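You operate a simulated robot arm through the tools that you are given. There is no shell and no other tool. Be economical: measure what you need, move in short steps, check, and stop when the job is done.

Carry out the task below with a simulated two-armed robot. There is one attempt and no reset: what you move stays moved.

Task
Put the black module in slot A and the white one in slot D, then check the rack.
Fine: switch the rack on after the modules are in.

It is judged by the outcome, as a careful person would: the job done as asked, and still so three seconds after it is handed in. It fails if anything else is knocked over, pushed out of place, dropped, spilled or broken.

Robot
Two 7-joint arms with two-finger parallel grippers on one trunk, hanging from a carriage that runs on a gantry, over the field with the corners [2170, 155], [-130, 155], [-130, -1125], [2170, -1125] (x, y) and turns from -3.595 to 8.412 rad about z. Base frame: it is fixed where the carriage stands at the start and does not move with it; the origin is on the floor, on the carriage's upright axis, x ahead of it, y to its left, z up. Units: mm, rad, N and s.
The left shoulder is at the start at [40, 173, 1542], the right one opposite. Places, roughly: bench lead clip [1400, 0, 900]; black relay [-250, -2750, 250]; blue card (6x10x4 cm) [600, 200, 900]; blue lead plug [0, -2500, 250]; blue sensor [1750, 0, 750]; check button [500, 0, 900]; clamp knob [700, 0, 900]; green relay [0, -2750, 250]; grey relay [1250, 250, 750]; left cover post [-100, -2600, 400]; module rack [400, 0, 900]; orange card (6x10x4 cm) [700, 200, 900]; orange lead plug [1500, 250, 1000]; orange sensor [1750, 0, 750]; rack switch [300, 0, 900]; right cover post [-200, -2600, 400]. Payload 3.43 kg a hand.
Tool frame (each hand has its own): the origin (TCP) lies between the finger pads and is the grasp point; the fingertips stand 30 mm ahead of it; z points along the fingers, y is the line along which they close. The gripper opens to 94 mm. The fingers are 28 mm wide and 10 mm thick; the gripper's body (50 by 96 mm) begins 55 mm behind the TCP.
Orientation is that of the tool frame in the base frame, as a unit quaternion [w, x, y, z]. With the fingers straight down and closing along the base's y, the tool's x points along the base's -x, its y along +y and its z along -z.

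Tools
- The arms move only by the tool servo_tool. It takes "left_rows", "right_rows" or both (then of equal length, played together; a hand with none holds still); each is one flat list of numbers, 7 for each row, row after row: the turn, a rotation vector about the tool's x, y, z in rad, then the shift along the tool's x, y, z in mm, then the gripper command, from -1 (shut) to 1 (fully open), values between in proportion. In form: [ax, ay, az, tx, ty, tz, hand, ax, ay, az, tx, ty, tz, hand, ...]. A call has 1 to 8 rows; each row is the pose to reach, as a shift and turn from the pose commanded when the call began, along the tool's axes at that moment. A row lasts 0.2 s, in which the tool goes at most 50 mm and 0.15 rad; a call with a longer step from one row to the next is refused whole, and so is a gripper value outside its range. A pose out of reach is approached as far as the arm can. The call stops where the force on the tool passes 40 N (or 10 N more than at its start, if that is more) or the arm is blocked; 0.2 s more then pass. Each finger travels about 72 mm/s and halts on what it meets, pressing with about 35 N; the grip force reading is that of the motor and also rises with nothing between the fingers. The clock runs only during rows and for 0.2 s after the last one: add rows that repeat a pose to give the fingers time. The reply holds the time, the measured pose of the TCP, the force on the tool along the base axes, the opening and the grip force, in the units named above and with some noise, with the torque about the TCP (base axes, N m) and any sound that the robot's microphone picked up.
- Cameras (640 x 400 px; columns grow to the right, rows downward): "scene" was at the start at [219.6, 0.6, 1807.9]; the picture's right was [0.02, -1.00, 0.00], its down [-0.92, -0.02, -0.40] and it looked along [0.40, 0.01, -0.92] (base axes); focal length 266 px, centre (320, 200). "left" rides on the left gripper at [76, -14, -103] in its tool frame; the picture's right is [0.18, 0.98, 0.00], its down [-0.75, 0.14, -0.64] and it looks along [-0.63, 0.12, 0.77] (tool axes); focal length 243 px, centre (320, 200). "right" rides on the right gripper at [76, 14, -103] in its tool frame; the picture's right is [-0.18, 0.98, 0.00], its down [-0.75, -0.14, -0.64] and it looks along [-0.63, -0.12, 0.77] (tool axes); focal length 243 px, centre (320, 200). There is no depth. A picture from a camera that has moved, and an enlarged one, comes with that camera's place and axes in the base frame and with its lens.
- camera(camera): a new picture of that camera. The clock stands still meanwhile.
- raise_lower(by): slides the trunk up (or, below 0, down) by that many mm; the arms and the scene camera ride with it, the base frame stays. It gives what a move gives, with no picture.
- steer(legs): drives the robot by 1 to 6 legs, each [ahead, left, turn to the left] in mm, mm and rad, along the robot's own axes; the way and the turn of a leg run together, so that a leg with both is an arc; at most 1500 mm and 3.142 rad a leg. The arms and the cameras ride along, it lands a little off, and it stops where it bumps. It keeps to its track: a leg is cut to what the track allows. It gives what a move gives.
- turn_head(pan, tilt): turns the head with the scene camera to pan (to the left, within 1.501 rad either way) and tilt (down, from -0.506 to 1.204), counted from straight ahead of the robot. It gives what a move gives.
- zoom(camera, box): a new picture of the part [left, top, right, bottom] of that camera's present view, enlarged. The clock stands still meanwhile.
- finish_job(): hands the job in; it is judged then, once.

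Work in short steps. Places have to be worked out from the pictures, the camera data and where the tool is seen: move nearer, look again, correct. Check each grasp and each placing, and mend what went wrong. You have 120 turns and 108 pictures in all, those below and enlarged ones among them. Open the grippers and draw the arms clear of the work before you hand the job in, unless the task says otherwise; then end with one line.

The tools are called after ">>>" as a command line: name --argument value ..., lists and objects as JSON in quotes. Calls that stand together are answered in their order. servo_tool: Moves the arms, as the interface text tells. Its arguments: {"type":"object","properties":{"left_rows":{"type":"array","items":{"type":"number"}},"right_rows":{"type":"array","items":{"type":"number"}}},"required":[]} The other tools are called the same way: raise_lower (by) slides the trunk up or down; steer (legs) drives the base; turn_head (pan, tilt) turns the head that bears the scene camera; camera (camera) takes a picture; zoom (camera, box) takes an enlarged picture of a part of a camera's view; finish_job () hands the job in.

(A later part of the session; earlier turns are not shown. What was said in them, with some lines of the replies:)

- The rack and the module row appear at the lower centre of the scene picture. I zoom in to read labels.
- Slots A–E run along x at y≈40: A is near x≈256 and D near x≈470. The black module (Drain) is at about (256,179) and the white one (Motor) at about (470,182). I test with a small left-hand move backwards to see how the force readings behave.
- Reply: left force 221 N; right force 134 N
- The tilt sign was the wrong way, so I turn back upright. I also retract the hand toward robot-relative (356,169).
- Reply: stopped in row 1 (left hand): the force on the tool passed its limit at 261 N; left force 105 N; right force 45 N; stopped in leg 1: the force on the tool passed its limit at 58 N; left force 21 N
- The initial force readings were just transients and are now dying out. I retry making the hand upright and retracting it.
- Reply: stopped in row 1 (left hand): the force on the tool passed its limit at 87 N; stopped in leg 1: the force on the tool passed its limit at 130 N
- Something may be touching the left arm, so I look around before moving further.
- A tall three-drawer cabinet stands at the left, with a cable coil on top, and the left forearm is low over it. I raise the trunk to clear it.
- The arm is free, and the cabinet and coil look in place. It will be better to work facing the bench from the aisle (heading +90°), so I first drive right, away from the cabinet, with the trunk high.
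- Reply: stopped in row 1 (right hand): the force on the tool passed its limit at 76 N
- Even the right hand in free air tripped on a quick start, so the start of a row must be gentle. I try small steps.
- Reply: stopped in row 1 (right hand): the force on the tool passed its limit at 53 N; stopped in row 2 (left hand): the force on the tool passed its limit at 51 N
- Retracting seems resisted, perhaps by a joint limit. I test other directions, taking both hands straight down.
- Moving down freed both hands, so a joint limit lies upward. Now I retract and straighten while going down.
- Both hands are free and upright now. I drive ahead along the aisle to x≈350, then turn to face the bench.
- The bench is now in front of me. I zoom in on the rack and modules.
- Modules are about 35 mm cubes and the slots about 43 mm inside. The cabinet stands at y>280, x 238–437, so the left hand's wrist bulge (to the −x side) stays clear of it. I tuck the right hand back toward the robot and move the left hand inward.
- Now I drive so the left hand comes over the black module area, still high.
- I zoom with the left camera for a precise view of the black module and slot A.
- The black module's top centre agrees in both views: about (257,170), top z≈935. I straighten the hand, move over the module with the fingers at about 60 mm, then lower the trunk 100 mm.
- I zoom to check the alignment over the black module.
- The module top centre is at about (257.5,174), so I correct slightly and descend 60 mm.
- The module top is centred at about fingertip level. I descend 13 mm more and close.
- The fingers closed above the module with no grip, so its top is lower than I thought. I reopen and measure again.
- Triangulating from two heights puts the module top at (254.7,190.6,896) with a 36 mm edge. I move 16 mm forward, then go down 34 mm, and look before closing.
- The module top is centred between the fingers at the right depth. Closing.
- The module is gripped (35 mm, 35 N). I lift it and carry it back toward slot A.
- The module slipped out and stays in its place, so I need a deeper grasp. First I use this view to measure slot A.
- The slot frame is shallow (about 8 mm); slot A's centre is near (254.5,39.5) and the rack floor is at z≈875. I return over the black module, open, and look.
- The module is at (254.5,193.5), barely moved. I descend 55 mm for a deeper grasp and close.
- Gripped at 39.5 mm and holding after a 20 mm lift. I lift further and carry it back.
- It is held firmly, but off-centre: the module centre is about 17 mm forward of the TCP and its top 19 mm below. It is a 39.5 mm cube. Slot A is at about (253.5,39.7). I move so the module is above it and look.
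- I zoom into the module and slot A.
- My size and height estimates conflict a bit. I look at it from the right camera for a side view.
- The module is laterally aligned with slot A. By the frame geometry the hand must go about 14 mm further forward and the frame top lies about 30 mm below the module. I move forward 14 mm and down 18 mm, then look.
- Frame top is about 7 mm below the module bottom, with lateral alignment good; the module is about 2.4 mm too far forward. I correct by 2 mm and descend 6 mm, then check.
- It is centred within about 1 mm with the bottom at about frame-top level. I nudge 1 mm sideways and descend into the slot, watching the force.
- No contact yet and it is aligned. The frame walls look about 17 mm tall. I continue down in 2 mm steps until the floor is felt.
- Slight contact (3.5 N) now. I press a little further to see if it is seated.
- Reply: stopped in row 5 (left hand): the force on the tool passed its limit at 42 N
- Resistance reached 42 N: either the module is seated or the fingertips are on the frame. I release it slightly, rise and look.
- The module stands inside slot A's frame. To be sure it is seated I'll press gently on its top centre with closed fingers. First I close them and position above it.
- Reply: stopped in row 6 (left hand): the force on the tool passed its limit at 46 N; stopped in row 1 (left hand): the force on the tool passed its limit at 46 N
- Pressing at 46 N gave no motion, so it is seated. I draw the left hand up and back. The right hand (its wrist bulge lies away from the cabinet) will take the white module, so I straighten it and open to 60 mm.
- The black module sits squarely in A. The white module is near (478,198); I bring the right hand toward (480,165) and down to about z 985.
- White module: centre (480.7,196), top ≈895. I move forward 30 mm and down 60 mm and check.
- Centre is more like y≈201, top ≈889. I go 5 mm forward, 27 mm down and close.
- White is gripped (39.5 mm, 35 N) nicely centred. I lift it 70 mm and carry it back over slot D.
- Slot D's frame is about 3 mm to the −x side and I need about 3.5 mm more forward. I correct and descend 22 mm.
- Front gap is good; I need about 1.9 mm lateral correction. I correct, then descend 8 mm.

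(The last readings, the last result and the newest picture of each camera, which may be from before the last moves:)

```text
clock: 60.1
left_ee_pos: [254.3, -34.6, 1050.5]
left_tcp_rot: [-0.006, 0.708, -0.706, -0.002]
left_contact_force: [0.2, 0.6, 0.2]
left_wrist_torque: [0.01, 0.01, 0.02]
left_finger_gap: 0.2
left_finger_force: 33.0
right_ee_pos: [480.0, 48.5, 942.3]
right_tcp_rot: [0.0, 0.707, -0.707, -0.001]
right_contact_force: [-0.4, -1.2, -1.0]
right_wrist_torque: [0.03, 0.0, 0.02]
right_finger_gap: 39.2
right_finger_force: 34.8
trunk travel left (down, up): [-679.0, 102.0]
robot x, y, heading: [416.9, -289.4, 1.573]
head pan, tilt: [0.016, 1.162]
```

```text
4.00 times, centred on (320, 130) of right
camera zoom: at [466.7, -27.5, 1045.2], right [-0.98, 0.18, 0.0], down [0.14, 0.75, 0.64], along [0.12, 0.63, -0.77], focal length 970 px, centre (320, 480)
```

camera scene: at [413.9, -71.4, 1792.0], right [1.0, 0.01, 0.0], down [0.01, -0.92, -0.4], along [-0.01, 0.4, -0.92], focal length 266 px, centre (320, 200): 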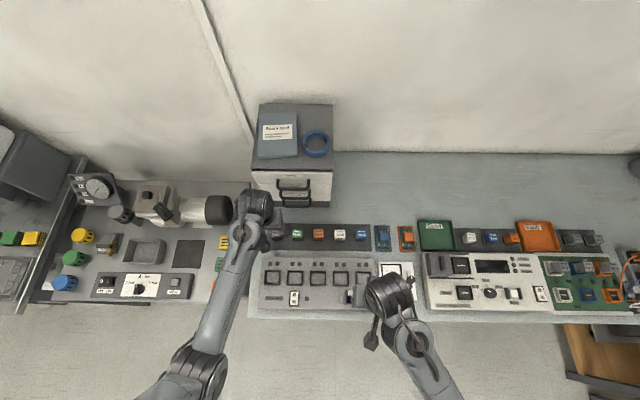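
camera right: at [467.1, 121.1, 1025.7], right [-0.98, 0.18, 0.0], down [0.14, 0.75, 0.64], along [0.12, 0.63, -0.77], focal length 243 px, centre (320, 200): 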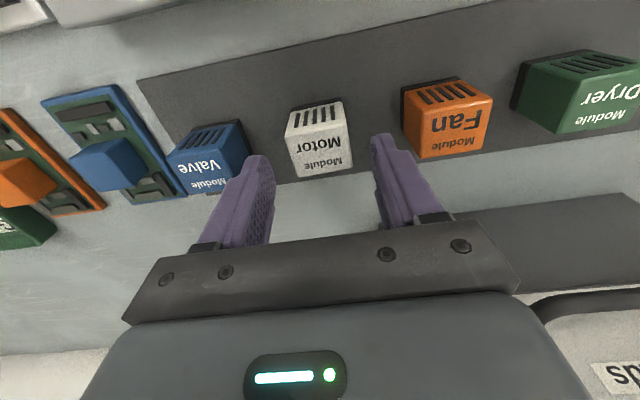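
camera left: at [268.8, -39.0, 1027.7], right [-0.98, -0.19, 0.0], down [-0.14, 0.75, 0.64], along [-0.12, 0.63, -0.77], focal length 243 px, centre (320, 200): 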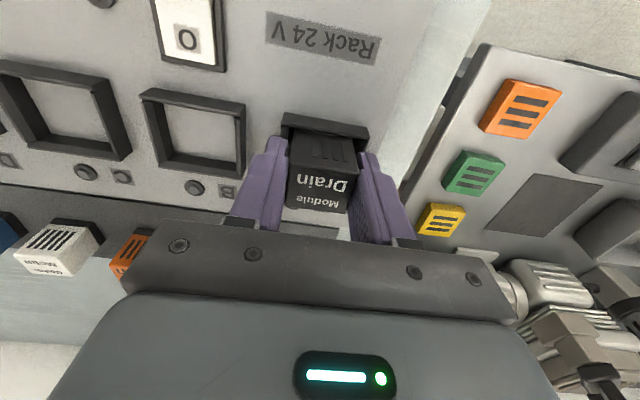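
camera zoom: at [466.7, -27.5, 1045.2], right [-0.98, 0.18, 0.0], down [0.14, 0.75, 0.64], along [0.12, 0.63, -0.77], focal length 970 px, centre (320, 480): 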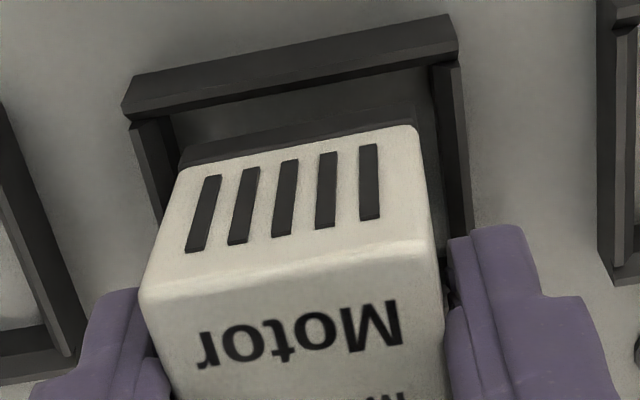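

Well centred. I descend further into the slot in small steps.

>>> servo_tool --right_rows '[0, 0, 0, 0, 0, 2, -0.8, 0, 0, 0, 0, 0, 4, -0.8, 0, 0, 0, 0, 0, 6, -0.8, 0, 0, 0, 0, 0, 8, -0.8, 0, 0, 0, 0, 0, 10, -0.8, 0, 0, 0, 0, 0, 11, -0.8]'

>>> zoom --camera "right" --box '[240, 80, 400, 180]'

```text
clock: 61.5
left_ee_pos: [253.3, -34.7, 1050.3]
left_tcp_rot: [-0.005, 0.708, -0.706, 0.0]
left_contact_force: [0.5, -0.8, -1.2]
left_wrist_torque: [0.01, 0.0, -0.01]
left_finger_gap: 0.1
left_finger_force: 33.3
right_ee_pos: [480.2, 48.8, 932.1]
right_tcp_rot: [0.001, -0.707, 0.707, 0.001]
right_contact_force: [-0.3, -0.7, -0.4]
right_wrist_torque: [0.01, 0.03, 0.01]
right_finger_gap: 39.4
right_finger_force: 34.7
trunk travel left (down, up): [-679.0, 102.0]
robot x, y, heading: [414.4, -288.5, 1.567]
head pan, tilt: [0.016, 1.162]
```

```text
4.00 times, centred on (320, 130) of right
camera zoom: at [466.8, -27.7, 1033.9], right [-0.98, 0.18, 0.0], down [0.14, 0.75, 0.64], along [0.12, 0.63, -0.77], focal length 970 px, centre (320, 480)
```

zoom: 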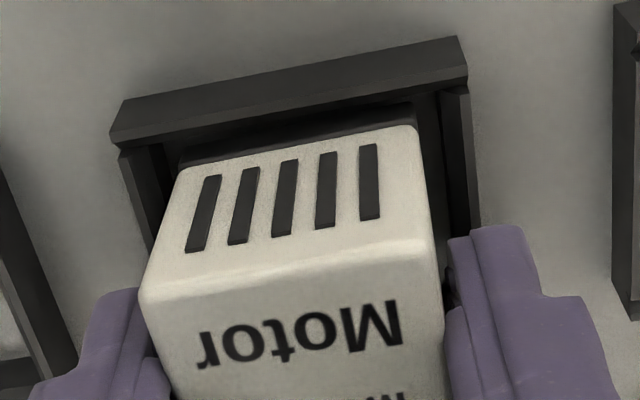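

Going in cleanly. I continue until contact.

>>> servo_tool --right_rows '[0, 0, 0, 0, 0, 2, -0.8, 0, 0, 0, 0, 0, 4, -0.8, 0, 0, 0, 0, 0, 5, -0.8, 0, 0, 0, 0, 0, 6, -0.8, 0, 0, 0, 0, 0, 7, -0.8, 0, 0, 0, 0, 0, 8, -0.8, 0, 0, 0, 0, 0, 9, -0.8, 0, 0, 0, 0, 0, 10, -0.8]'

>>> zoom --camera "right" --box '[240, 80, 400, 180]'

```text
clock: 63.3
left_ee_pos: [255.2, -34.7, 1053.1]
left_tcp_rot: [-0.007, 0.708, -0.706, -0.001]
left_contact_force: [0.2, 0.7, 0.4]
left_wrist_torque: [0.01, -0.01, -0.01]
left_finger_gap: 0.2
left_finger_force: 33.4
right_ee_pos: [480.2, 50.7, 925.0]
right_tcp_rot: [0.0, -0.707, 0.707, 0.002]
right_contact_force: [0.5, -5.4, 31.6]
right_wrist_torque: [-0.51, -0.15, -0.03]
right_finger_gap: 39.1
right_finger_force: 35.3
trunk travel left (down, up): [-679.0, 102.0]
robot x, y, heading: [409.8, -291.3, 1.571]
head pan, tilt: [0.016, 1.162]
```

```text
4.00 times, centred on (320, 130) of right
camera zoom: at [466.2, -26.3, 1026.1], right [-0.98, 0.18, 0.0], down [0.14, 0.75, 0.64], along [0.12, 0.63, -0.76], focal length 970 px, centre (320, 480)
```

zoom: 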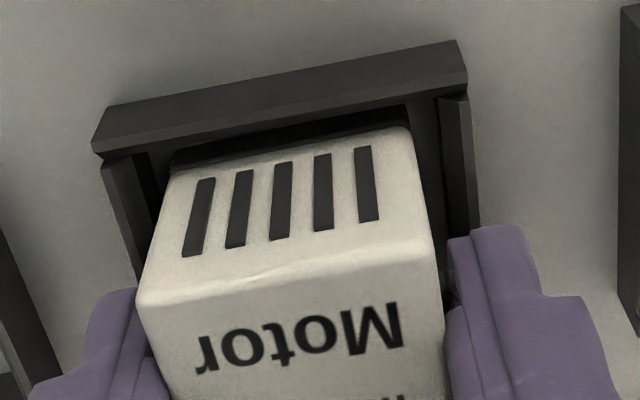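

Contact at about 32 N, the same height as for the black one. I release and rise to look.

>>> servo_tool --right_rows '[0, 0, 0, 0, 0, -3, -0.5, 0, 0, 0, 0, 0, -4, 0.0, 0, 0, 0, 0, 0, -4, 0.15, 0, 0, 0, 0, 0, -4, 0.15, 0, 0, 0, 0, 0, -20, 0.2, 0, 0, 0, 0, 0, -40, 0.2, 0, 0, 0, -15, 0, -50, 0.2, 0, 0, 0, -15, 0, -50, 0.2]'

>>> zoom --camera "right" --box '[240, 70, 400, 170]'

>>> zoom --camera "scene" --box '[250, 235, 410, 335]'

```text
clock: 65.1
left_ee_pos: [253.8, -33.1, 1050.8]
left_tcp_rot: [-0.006, 0.708, -0.706, -0.001]
left_contact_force: [0.6, 0.3, -0.7]
left_wrist_torque: [-0.01, 0.02, -0.01]
left_finger_gap: 0.0
left_finger_force: 32.8
right_ee_pos: [482.9, 62.8, 972.3]
right_tcp_rot: [-0.001, 0.707, -0.707, -0.001]
right_contact_force: [0.2, -0.1, -0.3]
right_wrist_torque: [0.04, 0.01, -0.02]
right_finger_gap: 56.4
right_finger_force: 0.0
trunk travel left (down, up): [-679.0, 102.0]
robot x, y, heading: [416.0, -289.7, 1.571]
head pan, tilt: [0.016, 1.162]
```

```text
4.00 times, centred on (320, 120) of right
camera zoom: at [470.0, -13.2, 1075.1], right [-0.98, 0.18, 0.0], down [0.14, 0.75, 0.64], along [0.12, 0.63, -0.77], focal length 970 px, centre (320, 520)
```

zoom: 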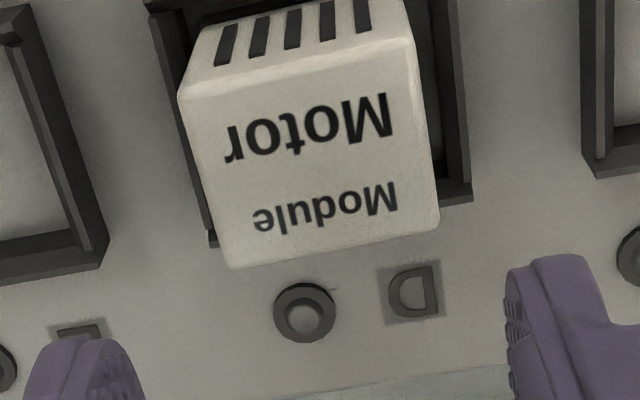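

```text
4.00 times, centred on (330, 285) of scene
camera zoom: at [413.8, -71.9, 1791.9], right [1.0, 0.01, 0.0], down [0.01, -0.92, -0.4], along [-0.01, 0.4, -0.92], focal length 1064 px, centre (280, -140)
```

zoom: 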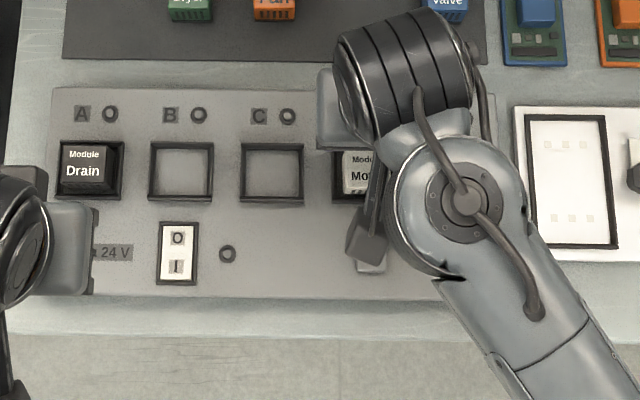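

White stands in slot D. I press gently on its top with closed fingers, as with the black one.

>>> servo_tool --right_rows '[0, 0, 0, 8, 1, 0, -0.3, 0, 0, 0, 17, 2, 0, -0.8, 0, 0, 0, 17, 2, 5, -1, 0, 0, 0, 17, 2, 10, -1, 0, 0, 0, 17, 2, 14, -1, 0, 0, 0, 17, 2, 17, -1, 0, 0, 0, 17, 2, 19, -1, 0, 0, 0, 17, 2, 21, -1]'

>>> zoom --camera "right" --box '[240, 80, 400, 180]'

```text
clock: 66.8
left_ee_pos: [256.3, -35.1, 1051.2]
left_tcp_rot: [0.006, -0.707, 0.707, 0.0]
left_contact_force: [0.4, -0.3, 0.3]
left_wrist_torque: [-0.06, -0.01, -0.01]
left_finger_gap: 0.0
left_finger_force: 32.7
right_ee_pos: [478.1, 48.3, 955.7]
right_tcp_rot: [-0.001, 0.707, -0.707, -0.002]
right_contact_force: [2.6, -4.8, 16.9]
right_wrist_torque: [-0.28, -0.08, 0.04]
right_finger_gap: 0.0
right_finger_force: 33.6
trunk travel left (down, up): [-679.0, 102.0]
robot x, y, heading: [413.4, -291.6, 1.565]
head pan, tilt: [0.016, 1.162]
stopped in row 8 (right hand): the force on the tool passed its limit at 44 N (the readings are from after the stop); the commanded pose is now the measured one
```

```text
4.00 times, centred on (320, 130) of right
camera zoom: at [464.8, -28.4, 1057.9], right [-0.98, 0.18, 0.0], down [0.14, 0.75, 0.64], along [0.12, 0.63, -0.77], focal length 970 px, centre (320, 480)
```

zoom: 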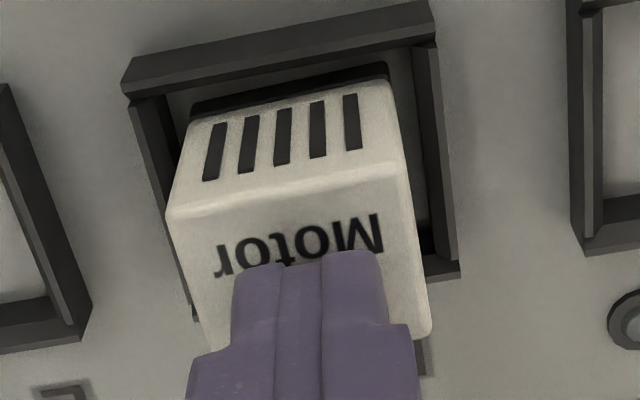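

Both modules seat at the same height. I raise the right hand, and bring the closed left hand over the rack switch ("I" side near (331,-34)).

>>> servo_tool --right_rows '[0, 0, 0, 0, 0, -10, -1, 0, 0, 0, 0, 0, -40, -1, 0, 0, 0, 20, -10, -70, -1, 0, 0, 0, 50, -25, -80, -1, 0, 0, 0, 50, -25, -80, -1, 0, 0, 0, 50, -25, -80, -1]' --left_rows '[0, 0, 0, 0, -10, 0, -1, 0, 0, 0, 0, -30, 0, -1, 0, 0, 0, 0, -55, 15, -1, 0, 0, 0, 1, -76, 40, -1, 0, 0, 0, 1, -76, 62, -1, 0, 0, 0, 1, -76, 62, -1]'

>>> camera --camera "left"

>>> camera --camera "scene"

```text
clock: 68.2
left_ee_pos: [330.0, -34.7, 990.5]
left_tcp_rot: [-0.006, 0.708, -0.706, -0.001]
left_contact_force: [-0.6, 0.5, 0.7]
left_wrist_torque: [-0.02, 0.0, -0.02]
left_finger_gap: 0.1
left_finger_force: 33.1
right_ee_pos: [502.0, -2.6, 1034.4]
right_tcp_rot: [0.001, -0.707, 0.707, 0.002]
right_contact_force: [0.0, -0.2, 0.1]
right_wrist_torque: [-0.03, 0.03, 0.03]
right_finger_gap: 0.1
right_finger_force: 33.6
trunk travel left (down, up): [-679.0, 102.0]
robot x, y, heading: [413.3, -287.9, 1.567]
head pan, tilt: [0.016, 1.162]
```

```text
40 pictures are left
camera left: at [343.4, -111.7, 1093.8], right [-0.98, -0.19, -0.01], down [-0.15, 0.75, 0.65], along [-0.11, 0.64, -0.76], focal length 243 px, centre (320, 200)
```

left: 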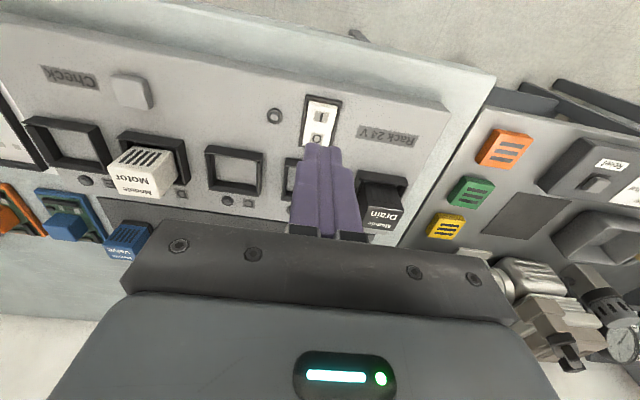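

```text
39 pictures are left
camera scene: at [413.9, -72.0, 1791.9], right [1.0, 0.01, 0.0], down [0.01, -0.92, -0.4], along [-0.01, 0.4, -0.92], focal length 266 px, centre (320, 200)
```

scene: 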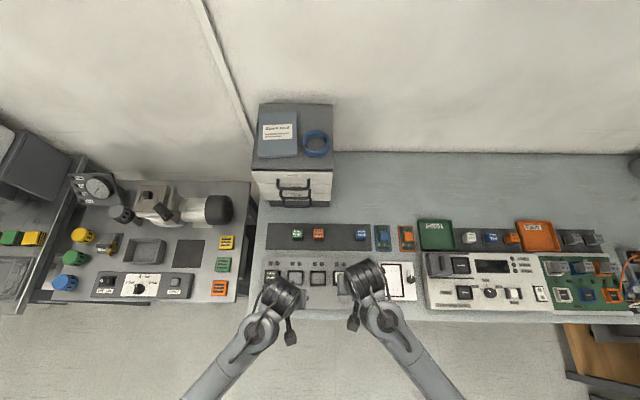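

I zoom on the switch, and on both modules, with the left camera.

>>> zoom --camera "left" --box '[256, 80, 384, 160]'

>>> zoom --camera "left" --box '[80, 100, 240, 200]'

```text
5.00 times, centred on (320, 120) of left
camera zoom: at [343.4, -111.7, 1093.8], right [-0.98, -0.19, -0.01], down [-0.15, 0.75, 0.65], along [-0.11, 0.64, -0.76], focal length 1213 px, centre (320, 600)
```

zoom: 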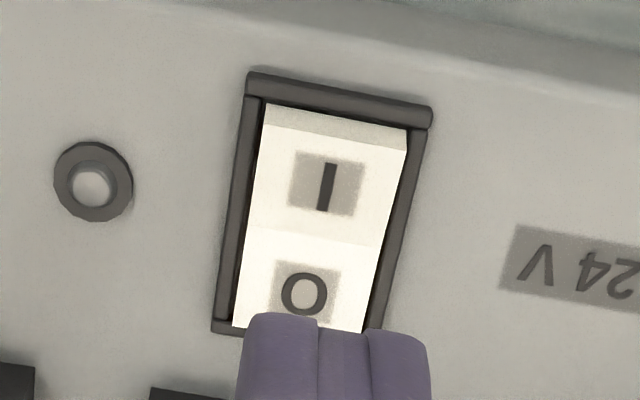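

```text
4.00 times, centred on (160, 150) of left
camera zoom: at [343.4, -111.7, 1093.8], right [-0.98, -0.19, -0.01], down [-0.15, 0.75, 0.65], along [-0.11, 0.64, -0.76], focal length 970 px, centre (960, 400)
```

zoom: 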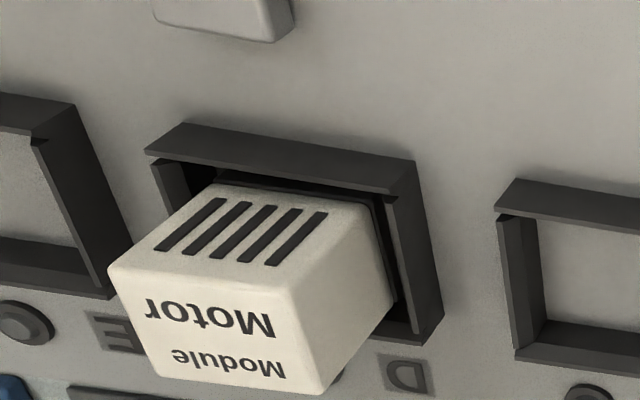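

The I half is raised, spanning y −43…−25 at x≈330.4. I lower over y≈−38 first to z≈945, then step gently onto it.

>>> servo_tool --left_rows '[0, 0, 0, 3, -0.6, 10, -1, 0, 0, 0, 3, -0.6, 25, -1, 0, 0, 0, 3, -0.6, 38, -1, 0, 0, 0, 3, -0.6, 43, -1, 0, 0, 0, 3, -0.6, 46, -1, 0, 0, 0, 3, -0.6, 49, -1, 0, 0, 0, 3, -0.6, 51, -1, 0, 0, 0, 3, -0.6, 53, -1]'

>>> zoom --camera "left" --box '[240, 90, 400, 190]'

```text
clock: 70.0
left_ee_pos: [331.9, -36.2, 936.3]
left_tcp_rot: [-0.006, 0.708, -0.706, -0.001]
left_contact_force: [-0.4, 0.4, -0.1]
left_wrist_torque: [0.01, 0.02, -0.01]
left_finger_gap: 0.0
left_finger_force: 33.1
right_ee_pos: [502.5, -2.6, 1035.4]
right_tcp_rot: [0.0, -0.707, 0.707, 0.002]
right_contact_force: [-0.1, 0.2, -0.2]
right_wrist_torque: [-0.01, 0.0, 0.03]
right_finger_gap: 0.2
right_finger_force: 32.6
trunk travel left (down, up): [-679.0, 102.0]
robot x, y, heading: [410.5, -291.3, 1.57]
head pan, tilt: [0.016, 1.162]
```

```text
4.00 times, centred on (320, 140) of left
camera zoom: at [345.8, -114.1, 1040.3], right [-0.98, -0.18, -0.01], down [-0.15, 0.75, 0.65], along [-0.11, 0.64, -0.76], focal length 970 px, centre (320, 440)
```

zoom: 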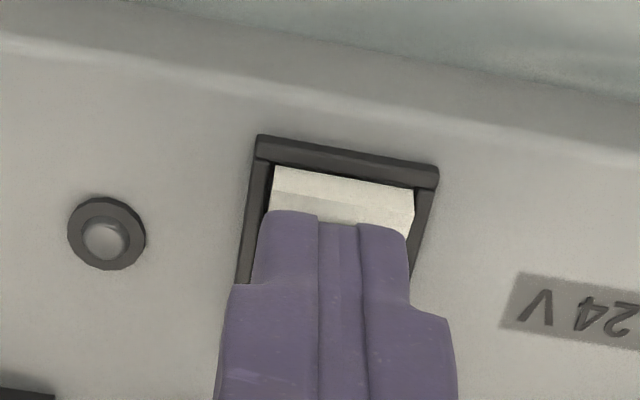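

The tip is about 15 mm above the switch and slightly to the +x side. I shift 2 mm and step down until the switch clicks.

>>> servo_tool --left_rows '[0, 0, 0, 0, 2, 3, -1, 0, 0, 0, 0, 2, 6, -1, 0, 0, 0, 0, 2, 9, -1, 0, 0, 0, 0, 2, 11, -1, 0, 0, 0, 0, 2, 13, -1, 0, 0, 0, 0, 2, 15, -1, 0, 0, 0, 0, 2, 17, -1, 0, 0, 0, 0, 2, 19, -1]'

```text
clock: 71.8
left_ee_pos: [329.3, -38.0, 918.2]
left_tcp_rot: [0.006, -0.706, 0.708, 0.0]
left_contact_force: [0.4, -0.3, 1.4]
left_wrist_torque: [0.06, -0.01, 0.02]
left_finger_gap: 0.0
left_finger_force: 32.9
right_ee_pos: [502.6, -1.8, 1035.0]
right_tcp_rot: [0.001, -0.707, 0.707, 0.003]
right_contact_force: [0.6, -0.1, 0.3]
right_wrist_torque: [-0.02, -0.01, -0.01]
right_finger_gap: 0.0
right_finger_force: 32.9
trunk travel left (down, up): [-679.0, 102.0]
robot x, y, heading: [414.7, -291.8, 1.568]
head pan, tilt: [0.016, 1.162]
```

Just touching now (1.4 N). I continue down slowly.

>>> servo_tool --left_rows '[0, 0, 0, 0, 0, 1.5, -1, 0, 0, 0, 0, 0, 3, -1, 0, 0, 0, 0, 0, 4.5, -1, 0, 0, 0, 0, 0, 6, -1, 0, 0, 0, 0, 0, 7.5, -1, 0, 0, 0, 0, 0, 9, -1, 0, 0, 0, 0, 0, 10, -1]'

>>> zoom --camera "left" --box '[240, 90, 400, 190]'

```text
clock: 72.5
left_ee_pos: [330.4, -35.7, 917.1]
left_tcp_rot: [-0.008, 0.708, -0.706, 0.0]
left_contact_force: [-5.8, -5.7, 20.8]
left_wrist_torque: [0.06, 0.22, 0.1]
left_finger_gap: 0.0
left_finger_force: 32.9
right_ee_pos: [499.7, -2.4, 1035.1]
right_tcp_rot: [0.001, 0.708, -0.707, -0.002]
right_contact_force: [-0.1, 0.2, -0.2]
right_wrist_torque: [0.02, -0.05, 0.0]
right_finger_gap: 0.2
right_finger_force: 33.0
trunk travel left (down, up): [-679.0, 102.0]
robot x, y, heading: [411.1, -293.1, 1.572]
head pan, tilt: [0.016, 1.162]
stopped in row 3 (left hand): the force on the tool passed its limit at 46 N (the readings are from after the stop); the commanded pose is now the measured one
```

```text
4.00 times, centred on (320, 140) of left
camera zoom: at [342.6, -113.8, 1021.1], right [-0.98, -0.19, -0.01], down [-0.15, 0.75, 0.65], along [-0.11, 0.64, -0.76], focal length 970 px, centre (320, 440)
```

zoom: 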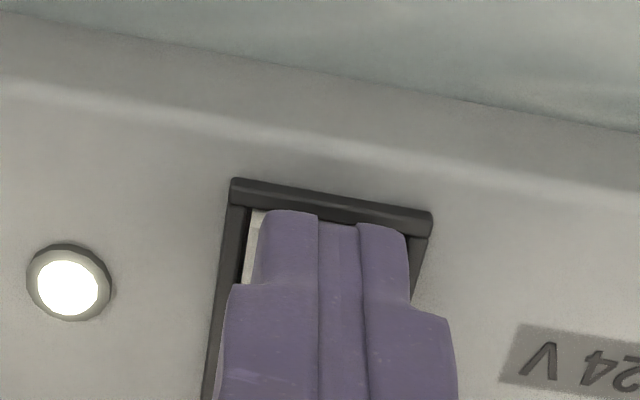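

The power lamp lit, so the switch is on. I lift the left hand away, bring the right hand toward the check button area, and look.

>>> servo_tool --left_rows '[0, 0, 0, 0, 0, -5, -1, 0, 0, 0, 0, 0, -25, -1, 0, 0, 0, 0, 0, -60, -1, 0, 0, 0, 25, 30, -90, -1, 0, 0, 0, 50, 65, -110, -1, 0, 0, 0, 80, 85, -110, -1, 0, 0, 0, 80, 85, -110, -1]'

>>> zoom --camera "scene" --box '[250, 235, 410, 335]'

>>> camera --camera "right"

```text
clock: 74.1
left_ee_pos: [244.7, -118.7, 1026.0]
left_tcp_rot: [-0.007, 0.708, -0.707, -0.001]
left_contact_force: [0.0, -0.2, 0.6]
left_wrist_torque: [-0.01, 0.01, 0.0]
left_finger_gap: 0.1
left_finger_force: 32.9
right_ee_pos: [502.7, -1.1, 1034.6]
right_tcp_rot: [0.0, 0.707, -0.707, -0.003]
right_contact_force: [-0.1, 0.3, -0.2]
right_wrist_torque: [0.03, -0.02, 0.02]
right_finger_gap: 0.0
right_finger_force: 33.2
trunk travel left (down, up): [-679.0, 102.0]
robot x, y, heading: [414.2, -286.6, 1.57]
head pan, tilt: [0.016, 1.162]
```

```text
4.00 times, centred on (330, 285) of scene
camera zoom: at [413.8, -72.1, 1791.9], right [1.0, 0.01, 0.0], down [0.01, -0.92, -0.4], along [-0.01, 0.4, -0.92], focal length 1064 px, centre (280, -140)
```

zoom: 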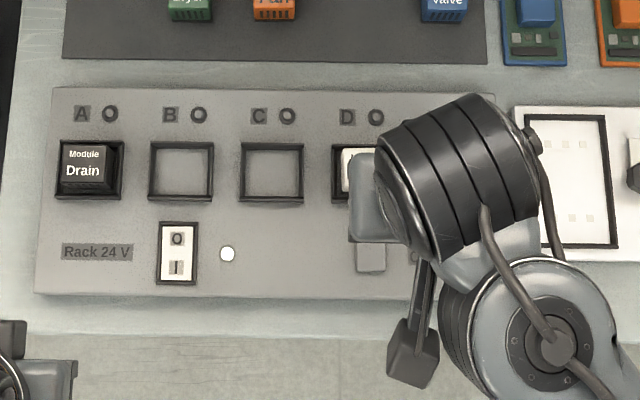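

```text
33 pictures are left
camera right: at [488.5, -78.3, 1137.4], right [-0.98, 0.18, 0.0], down [0.14, 0.75, 0.64], along [0.12, 0.63, -0.77], focal length 243 px, centre (320, 200)
```

right: 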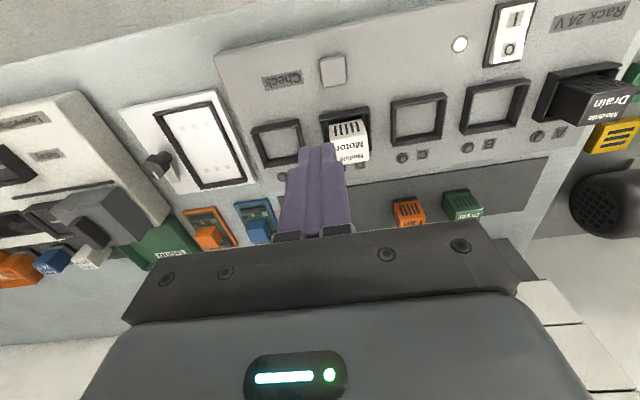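

Check button is at about (485.5,-25). I move the closed right hand above it and descend partway.

>>> servo_tool --right_rows '[0, 0, 0, 10, 8, 0, -1, 0, 0, 0, 22.7, 17, 5, -1, 0, 0, 0, 22.7, 17, 25, -1, 0, 0, 0, 22.7, 17, 50, -1, 0, 0, 0, 22.7, 17, 75, -1, 0, 0, 0, 22.7, 17, 75, -1]'

>>> zoom --camera "right" --box '[240, 80, 400, 180]'

```text
clock: 75.5
left_ee_pos: [245.2, -118.3, 1024.4]
left_tcp_rot: [-0.008, 0.707, -0.707, -0.001]
left_contact_force: [-0.1, 0.2, 0.2]
left_wrist_torque: [-0.01, 0.03, -0.02]
left_finger_gap: 0.2
left_finger_force: 32.6
right_ee_pos: [486.3, -21.9, 958.2]
right_tcp_rot: [-0.001, 0.708, -0.706, -0.002]
right_contact_force: [-1.2, 0.6, 0.6]
right_wrist_torque: [0.0, -0.03, -0.01]
right_finger_gap: 0.0
right_finger_force: 33.2
trunk travel left (down, up): [-679.0, 102.0]
robot x, y, heading: [413.2, -292.8, 1.568]
head pan, tilt: [0.016, 1.162]
```

```text
4.00 times, centred on (320, 130) of right
camera zoom: at [472.7, -99.0, 1060.6], right [-0.98, 0.18, 0.0], down [0.14, 0.75, 0.64], along [0.12, 0.63, -0.76], focal length 970 px, centre (320, 480)
```

zoom: 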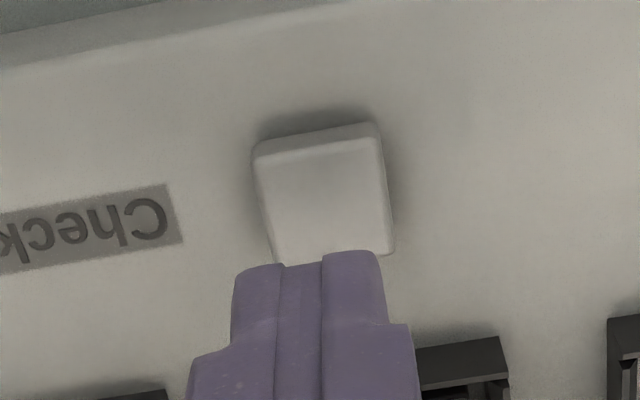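

Aligned within about 2 mm. I correct and descend gently onto the button.

>>> servo_tool --right_rows '[0, 0, 0, 2.3, 0.7, 10, -1, 0, 0, 0, 2.3, 0.7, 20, -1, 0, 0, 0, 2.3, 0.7, 25, -1, 0, 0, 0, 2.3, 0.7, 28, -1, 0, 0, 0, 2.3, 0.7, 30, -1, 0, 0, 0, 2.3, 0.7, 32, -1, 0, 0, 0, 2.3, 0.7, 34, -1, 0, 0, 0, 2.3, 0.7, 36, -1]'

```text
clock: 77.3
left_ee_pos: [245.7, -118.3, 1025.9]
left_tcp_rot: [-0.008, 0.707, -0.707, -0.001]
left_contact_force: [-0.1, -0.3, 0.3]
left_wrist_torque: [0.02, 0.0, -0.01]
left_finger_gap: 0.0
left_finger_force: 32.9
right_ee_pos: [483.4, -28.3, 924.6]
right_tcp_rot: [-0.001, 0.708, -0.706, -0.002]
right_contact_force: [0.6, 0.5, -0.1]
right_wrist_torque: [-0.02, 0.02, -0.02]
right_finger_gap: 0.1
right_finger_force: 33.0
trunk travel left (down, up): [-679.0, 102.0]
robot x, y, heading: [411.1, -290.8, 1.57]
head pan, tilt: [0.016, 1.162]
```

No contact yet; I continue down in small steps.

>>> servo_tool --right_rows '[0, 0, 0, 0, 0, 1.5, -1, 0, 0, 0, 0, 0, 3, -1, 0, 0, 0, 0, 0, 4.5, -1, 0, 0, 0, 0, 0, 6, -1, 0, 0, 0, 0, 0, 7.5, -1, 0, 0, 0, 0, 0, 9, -1, 0, 0, 0, 0, 0, 10.5, -1, 0, 0, 0, 0, 0, 12, -1]'

>>> camera --camera "right"

```text
clock: 79.1
left_ee_pos: [245.2, -119.8, 1024.8]
left_tcp_rot: [0.007, -0.707, 0.707, 0.001]
left_contact_force: [0.5, 0.2, -0.6]
left_wrist_torque: [0.01, 0.02, 0.01]
left_finger_gap: 0.0
left_finger_force: 33.0
right_ee_pos: [484.1, -26.5, 912.8]
right_tcp_rot: [-0.001, 0.708, -0.706, -0.003]
right_contact_force: [1.2, -6.6, 20.8]
right_wrist_torque: [-0.21, -0.06, -0.02]
right_finger_gap: 0.0
right_finger_force: 32.8
trunk travel left (down, up): [-679.0, 102.0]
robot x, y, heading: [411.1, -289.7, 1.572]
head pan, tilt: [0.016, 1.162]
heard: click
```

```text
31 pictures are left
camera right: at [470.5, -102.8, 1014.9], right [-0.98, 0.18, 0.0], down [0.14, 0.75, 0.64], along [0.12, 0.63, -0.77], focal length 243 px, centre (320, 200)
```

right: 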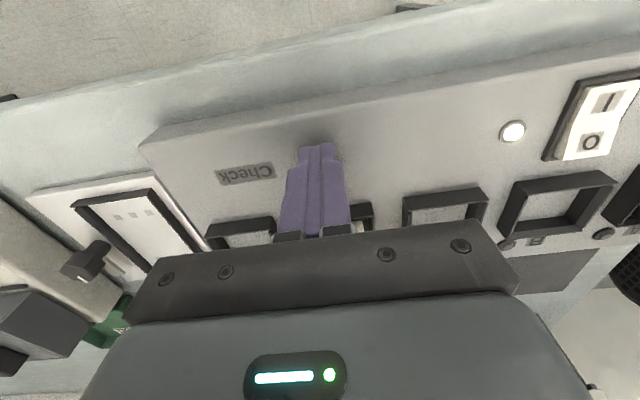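

A click was heard. I lift the right hand, clear it from the view, and look at the slot lamps.

>>> servo_tool --right_rows '[0, 0, 0, 0, 0, -5, -1, 0, 0, 0, 0, 0, -25, -1, 0, 0, 0, 5, 0, -60, -1, 0, 0, 0, 40, -30, -95, -1, 0, 0, 0, 70, -65, -110, -1, 0, 0, 0, 90, -100, -110, -1, 0, 0, 0, 90, -120, -110, -1]'

>>> zoom --camera "scene" --box '[250, 235, 410, 335]'

```text
refused: row 4 steps farther than a row can; nothing moved
```

```text
4.00 times, centred on (330, 285) of scene
camera zoom: at [414.0, -72.5, 1792.0], right [1.0, 0.01, 0.0], down [0.01, -0.92, -0.4], along [-0.01, 0.4, -0.92], focal length 1064 px, centre (280, -140)
```

zoom: 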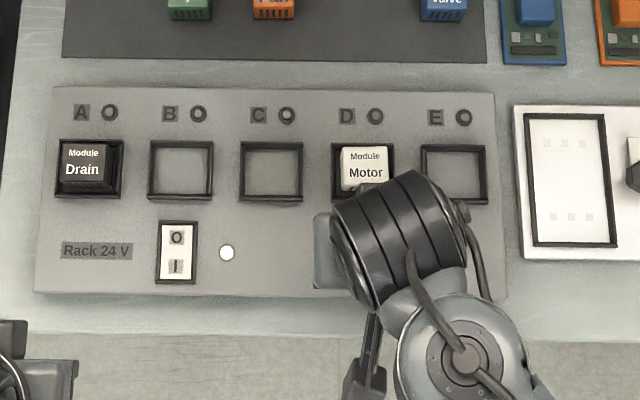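

The step was too long, so it was refused. I retry with shorter steps, then zoom on the lamps.

>>> servo_tool --right_rows '[0, 0, 0, 0, 0, -5, -1, 0, 0, 0, 0, 0, -25, -1, 0, 0, 0, 5, 0, -55, -1, 0, 0, 0, 25, -20, -80, -1, 0, 0, 0, 50, -45, -100, -1, 0, 0, 0, 70, -80, -110, -1, 0, 0, 0, 85, -110, -110, -1]'

>>> zoom --camera "scene" --box '[254, 250, 334, 300]'

>>> zoom --camera "scene" --box '[310, 250, 390, 300]'

```text
clock: 80.7
left_ee_pos: [245.5, -119.4, 1026.3]
left_tcp_rot: [-0.008, 0.708, -0.706, -0.001]
left_contact_force: [-0.1, -0.3, 0.7]
left_wrist_torque: [-0.02, 0.02, -0.02]
left_finger_gap: 0.0
left_finger_force: 32.7
right_ee_pos: [596.7, -114.6, 1022.7]
right_tcp_rot: [0.0, 0.708, -0.707, -0.003]
right_contact_force: [0.6, -0.3, -0.2]
right_wrist_torque: [-0.01, 0.01, 0.0]
right_finger_gap: 0.0
right_finger_force: 32.9
trunk travel left (down, up): [-679.0, 102.0]
robot x, y, heading: [409.5, -289.7, 1.568]
head pan, tilt: [0.016, 1.162]
```

```text
8.00 times, centred on (294, 275) of scene
camera zoom: at [413.7, -72.3, 1791.8], right [1.0, 0.01, 0.0], down [0.01, -0.92, -0.4], along [-0.01, 0.4, -0.92], focal length 2128 px, centre (528, -400)
```

zoom: 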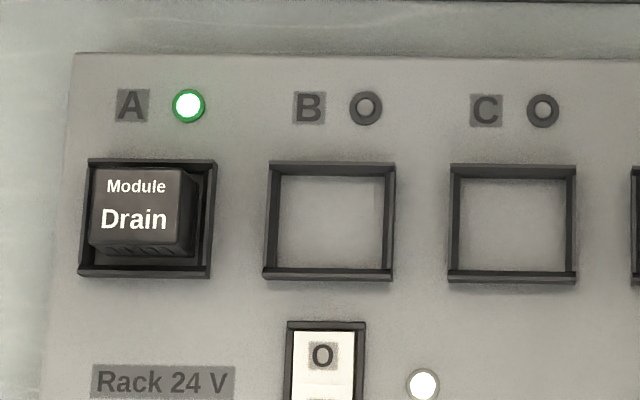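

```text
8.00 times, centred on (350, 275) of scene
camera zoom: at [413.7, -72.3, 1791.8], right [1.0, 0.01, 0.0], down [0.01, -0.92, -0.4], along [-0.01, 0.4, -0.92], focal length 2128 px, centre (80, -400)
```

zoom: 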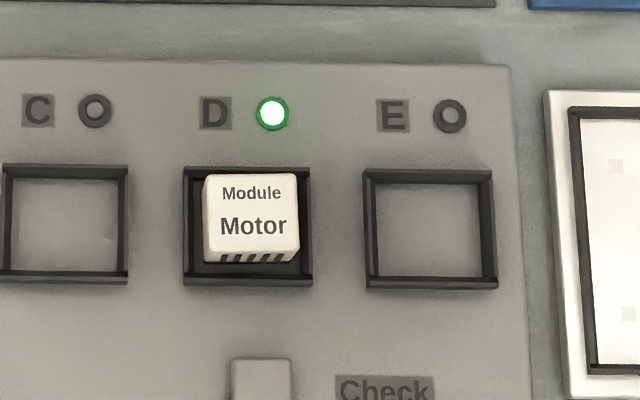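

Lamps A and D are both green, so the check passed. I open the grippers, back away, and take a final look.

>>> servo_tool --left_rows '[0, 0, 0, 0, 0, 0, -0.3, 0, 0, 0, 0, 0, 0, 0.3, 0, 0, 0, 0, 0, 0, 1, 0, 0, 0, 0, 0, 0, 1, 0, 0, 0, 0, 0, 0, 1]' --right_rows '[0, 0, 0, 0, 0, 0, -0.3, 0, 0, 0, 0, 0, 0, 0.3, 0, 0, 0, 0, 0, 0, 1, 0, 0, 0, 0, 0, 0, 1, 0, 0, 0, 0, 0, 0, 1]'

>>> raise_lower --by 80

>>> steer --legs '[[-80, 0, 0]]'

>>> camera --camera "scene"

```text
clock: 81.9
left_ee_pos: [244.5, -118.0, 1025.3]
left_tcp_rot: [-0.008, 0.707, -0.707, -0.001]
left_contact_force: [0.7, 0.6, -0.4]
left_wrist_torque: [0.02, 0.03, 0.01]
left_finger_gap: 94.0
left_finger_force: 0.0
right_ee_pos: [595.3, -113.6, 1022.7]
right_tcp_rot: [-0.001, 0.707, -0.707, -0.002]
right_contact_force: [-0.4, 0.5, -0.5]
right_wrist_torque: [-0.02, 0.0, 0.02]
right_finger_gap: 93.8
right_finger_force: 0.1
trunk travel left (down, up): [-679.0, 102.0]
robot x, y, heading: [411.6, -291.8, 1.567]
head pan, tilt: [0.016, 1.162]
```

```text
clock: 83.0
left_ee_pos: [245.4, -118.1, 1105.8]
left_tcp_rot: [0.008, -0.707, 0.707, 0.0]
left_contact_force: [0.0, 0.3, 0.7]
left_wrist_torque: [-0.02, 0.0, -0.01]
left_finger_gap: 94.2
left_finger_force: 0.1
right_ee_pos: [596.2, -114.4, 1102.4]
right_tcp_rot: [0.0, 0.707, -0.707, -0.002]
right_contact_force: [-0.5, -0.3, 0.4]
right_wrist_torque: [-0.01, -0.02, 0.0]
right_finger_gap: 94.0
right_finger_force: 0.0
trunk travel left (down, up): [-759.0, 22.0]
robot x, y, heading: [413.9, -291.1, 1.568]
head pan, tilt: [0.016, 1.162]
```

```text
clock: 84.1
left_ee_pos: [243.2, -197.8, 1105.7]
left_tcp_rot: [0.008, -0.707, 0.707, 0.001]
left_contact_force: [-1.0, 0.4, -0.2]
left_wrist_torque: [0.01, -0.02, 0.0]
left_finger_gap: 93.7
left_finger_force: 0.1
right_ee_pos: [595.4, -193.5, 1101.4]
right_tcp_rot: [-0.001, 0.707, -0.707, -0.002]
right_contact_force: [-0.9, 0.4, 0.3]
right_wrist_torque: [0.0, -0.02, 0.02]
right_finger_gap: 94.1
right_finger_force: 0.0
trunk travel left (down, up): [-759.0, 22.0]
robot x, y, heading: [413.7, -371.6, 1.559]
head pan, tilt: [0.016, 1.162]
```

```text
27 pictures are left
camera scene: at [413.6, -151.1, 1871.8], right [1.0, 0.01, 0.0], down [0.01, -0.92, -0.4], along [-0.01, 0.4, -0.92], focal length 266 px, centre (320, 200)
```

scene: 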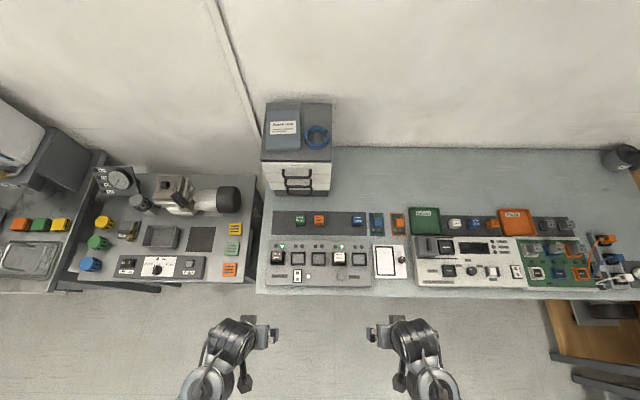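

Everything else looks in place, the lamps are still green and the hands are clear. I hand the job in.

>>> finish_job

```text
The job is handed in.
```

The black module is in slot A and the white one in slot D. I switched the rack on after they were in and pressed Check, and lamps A and D both came up green.
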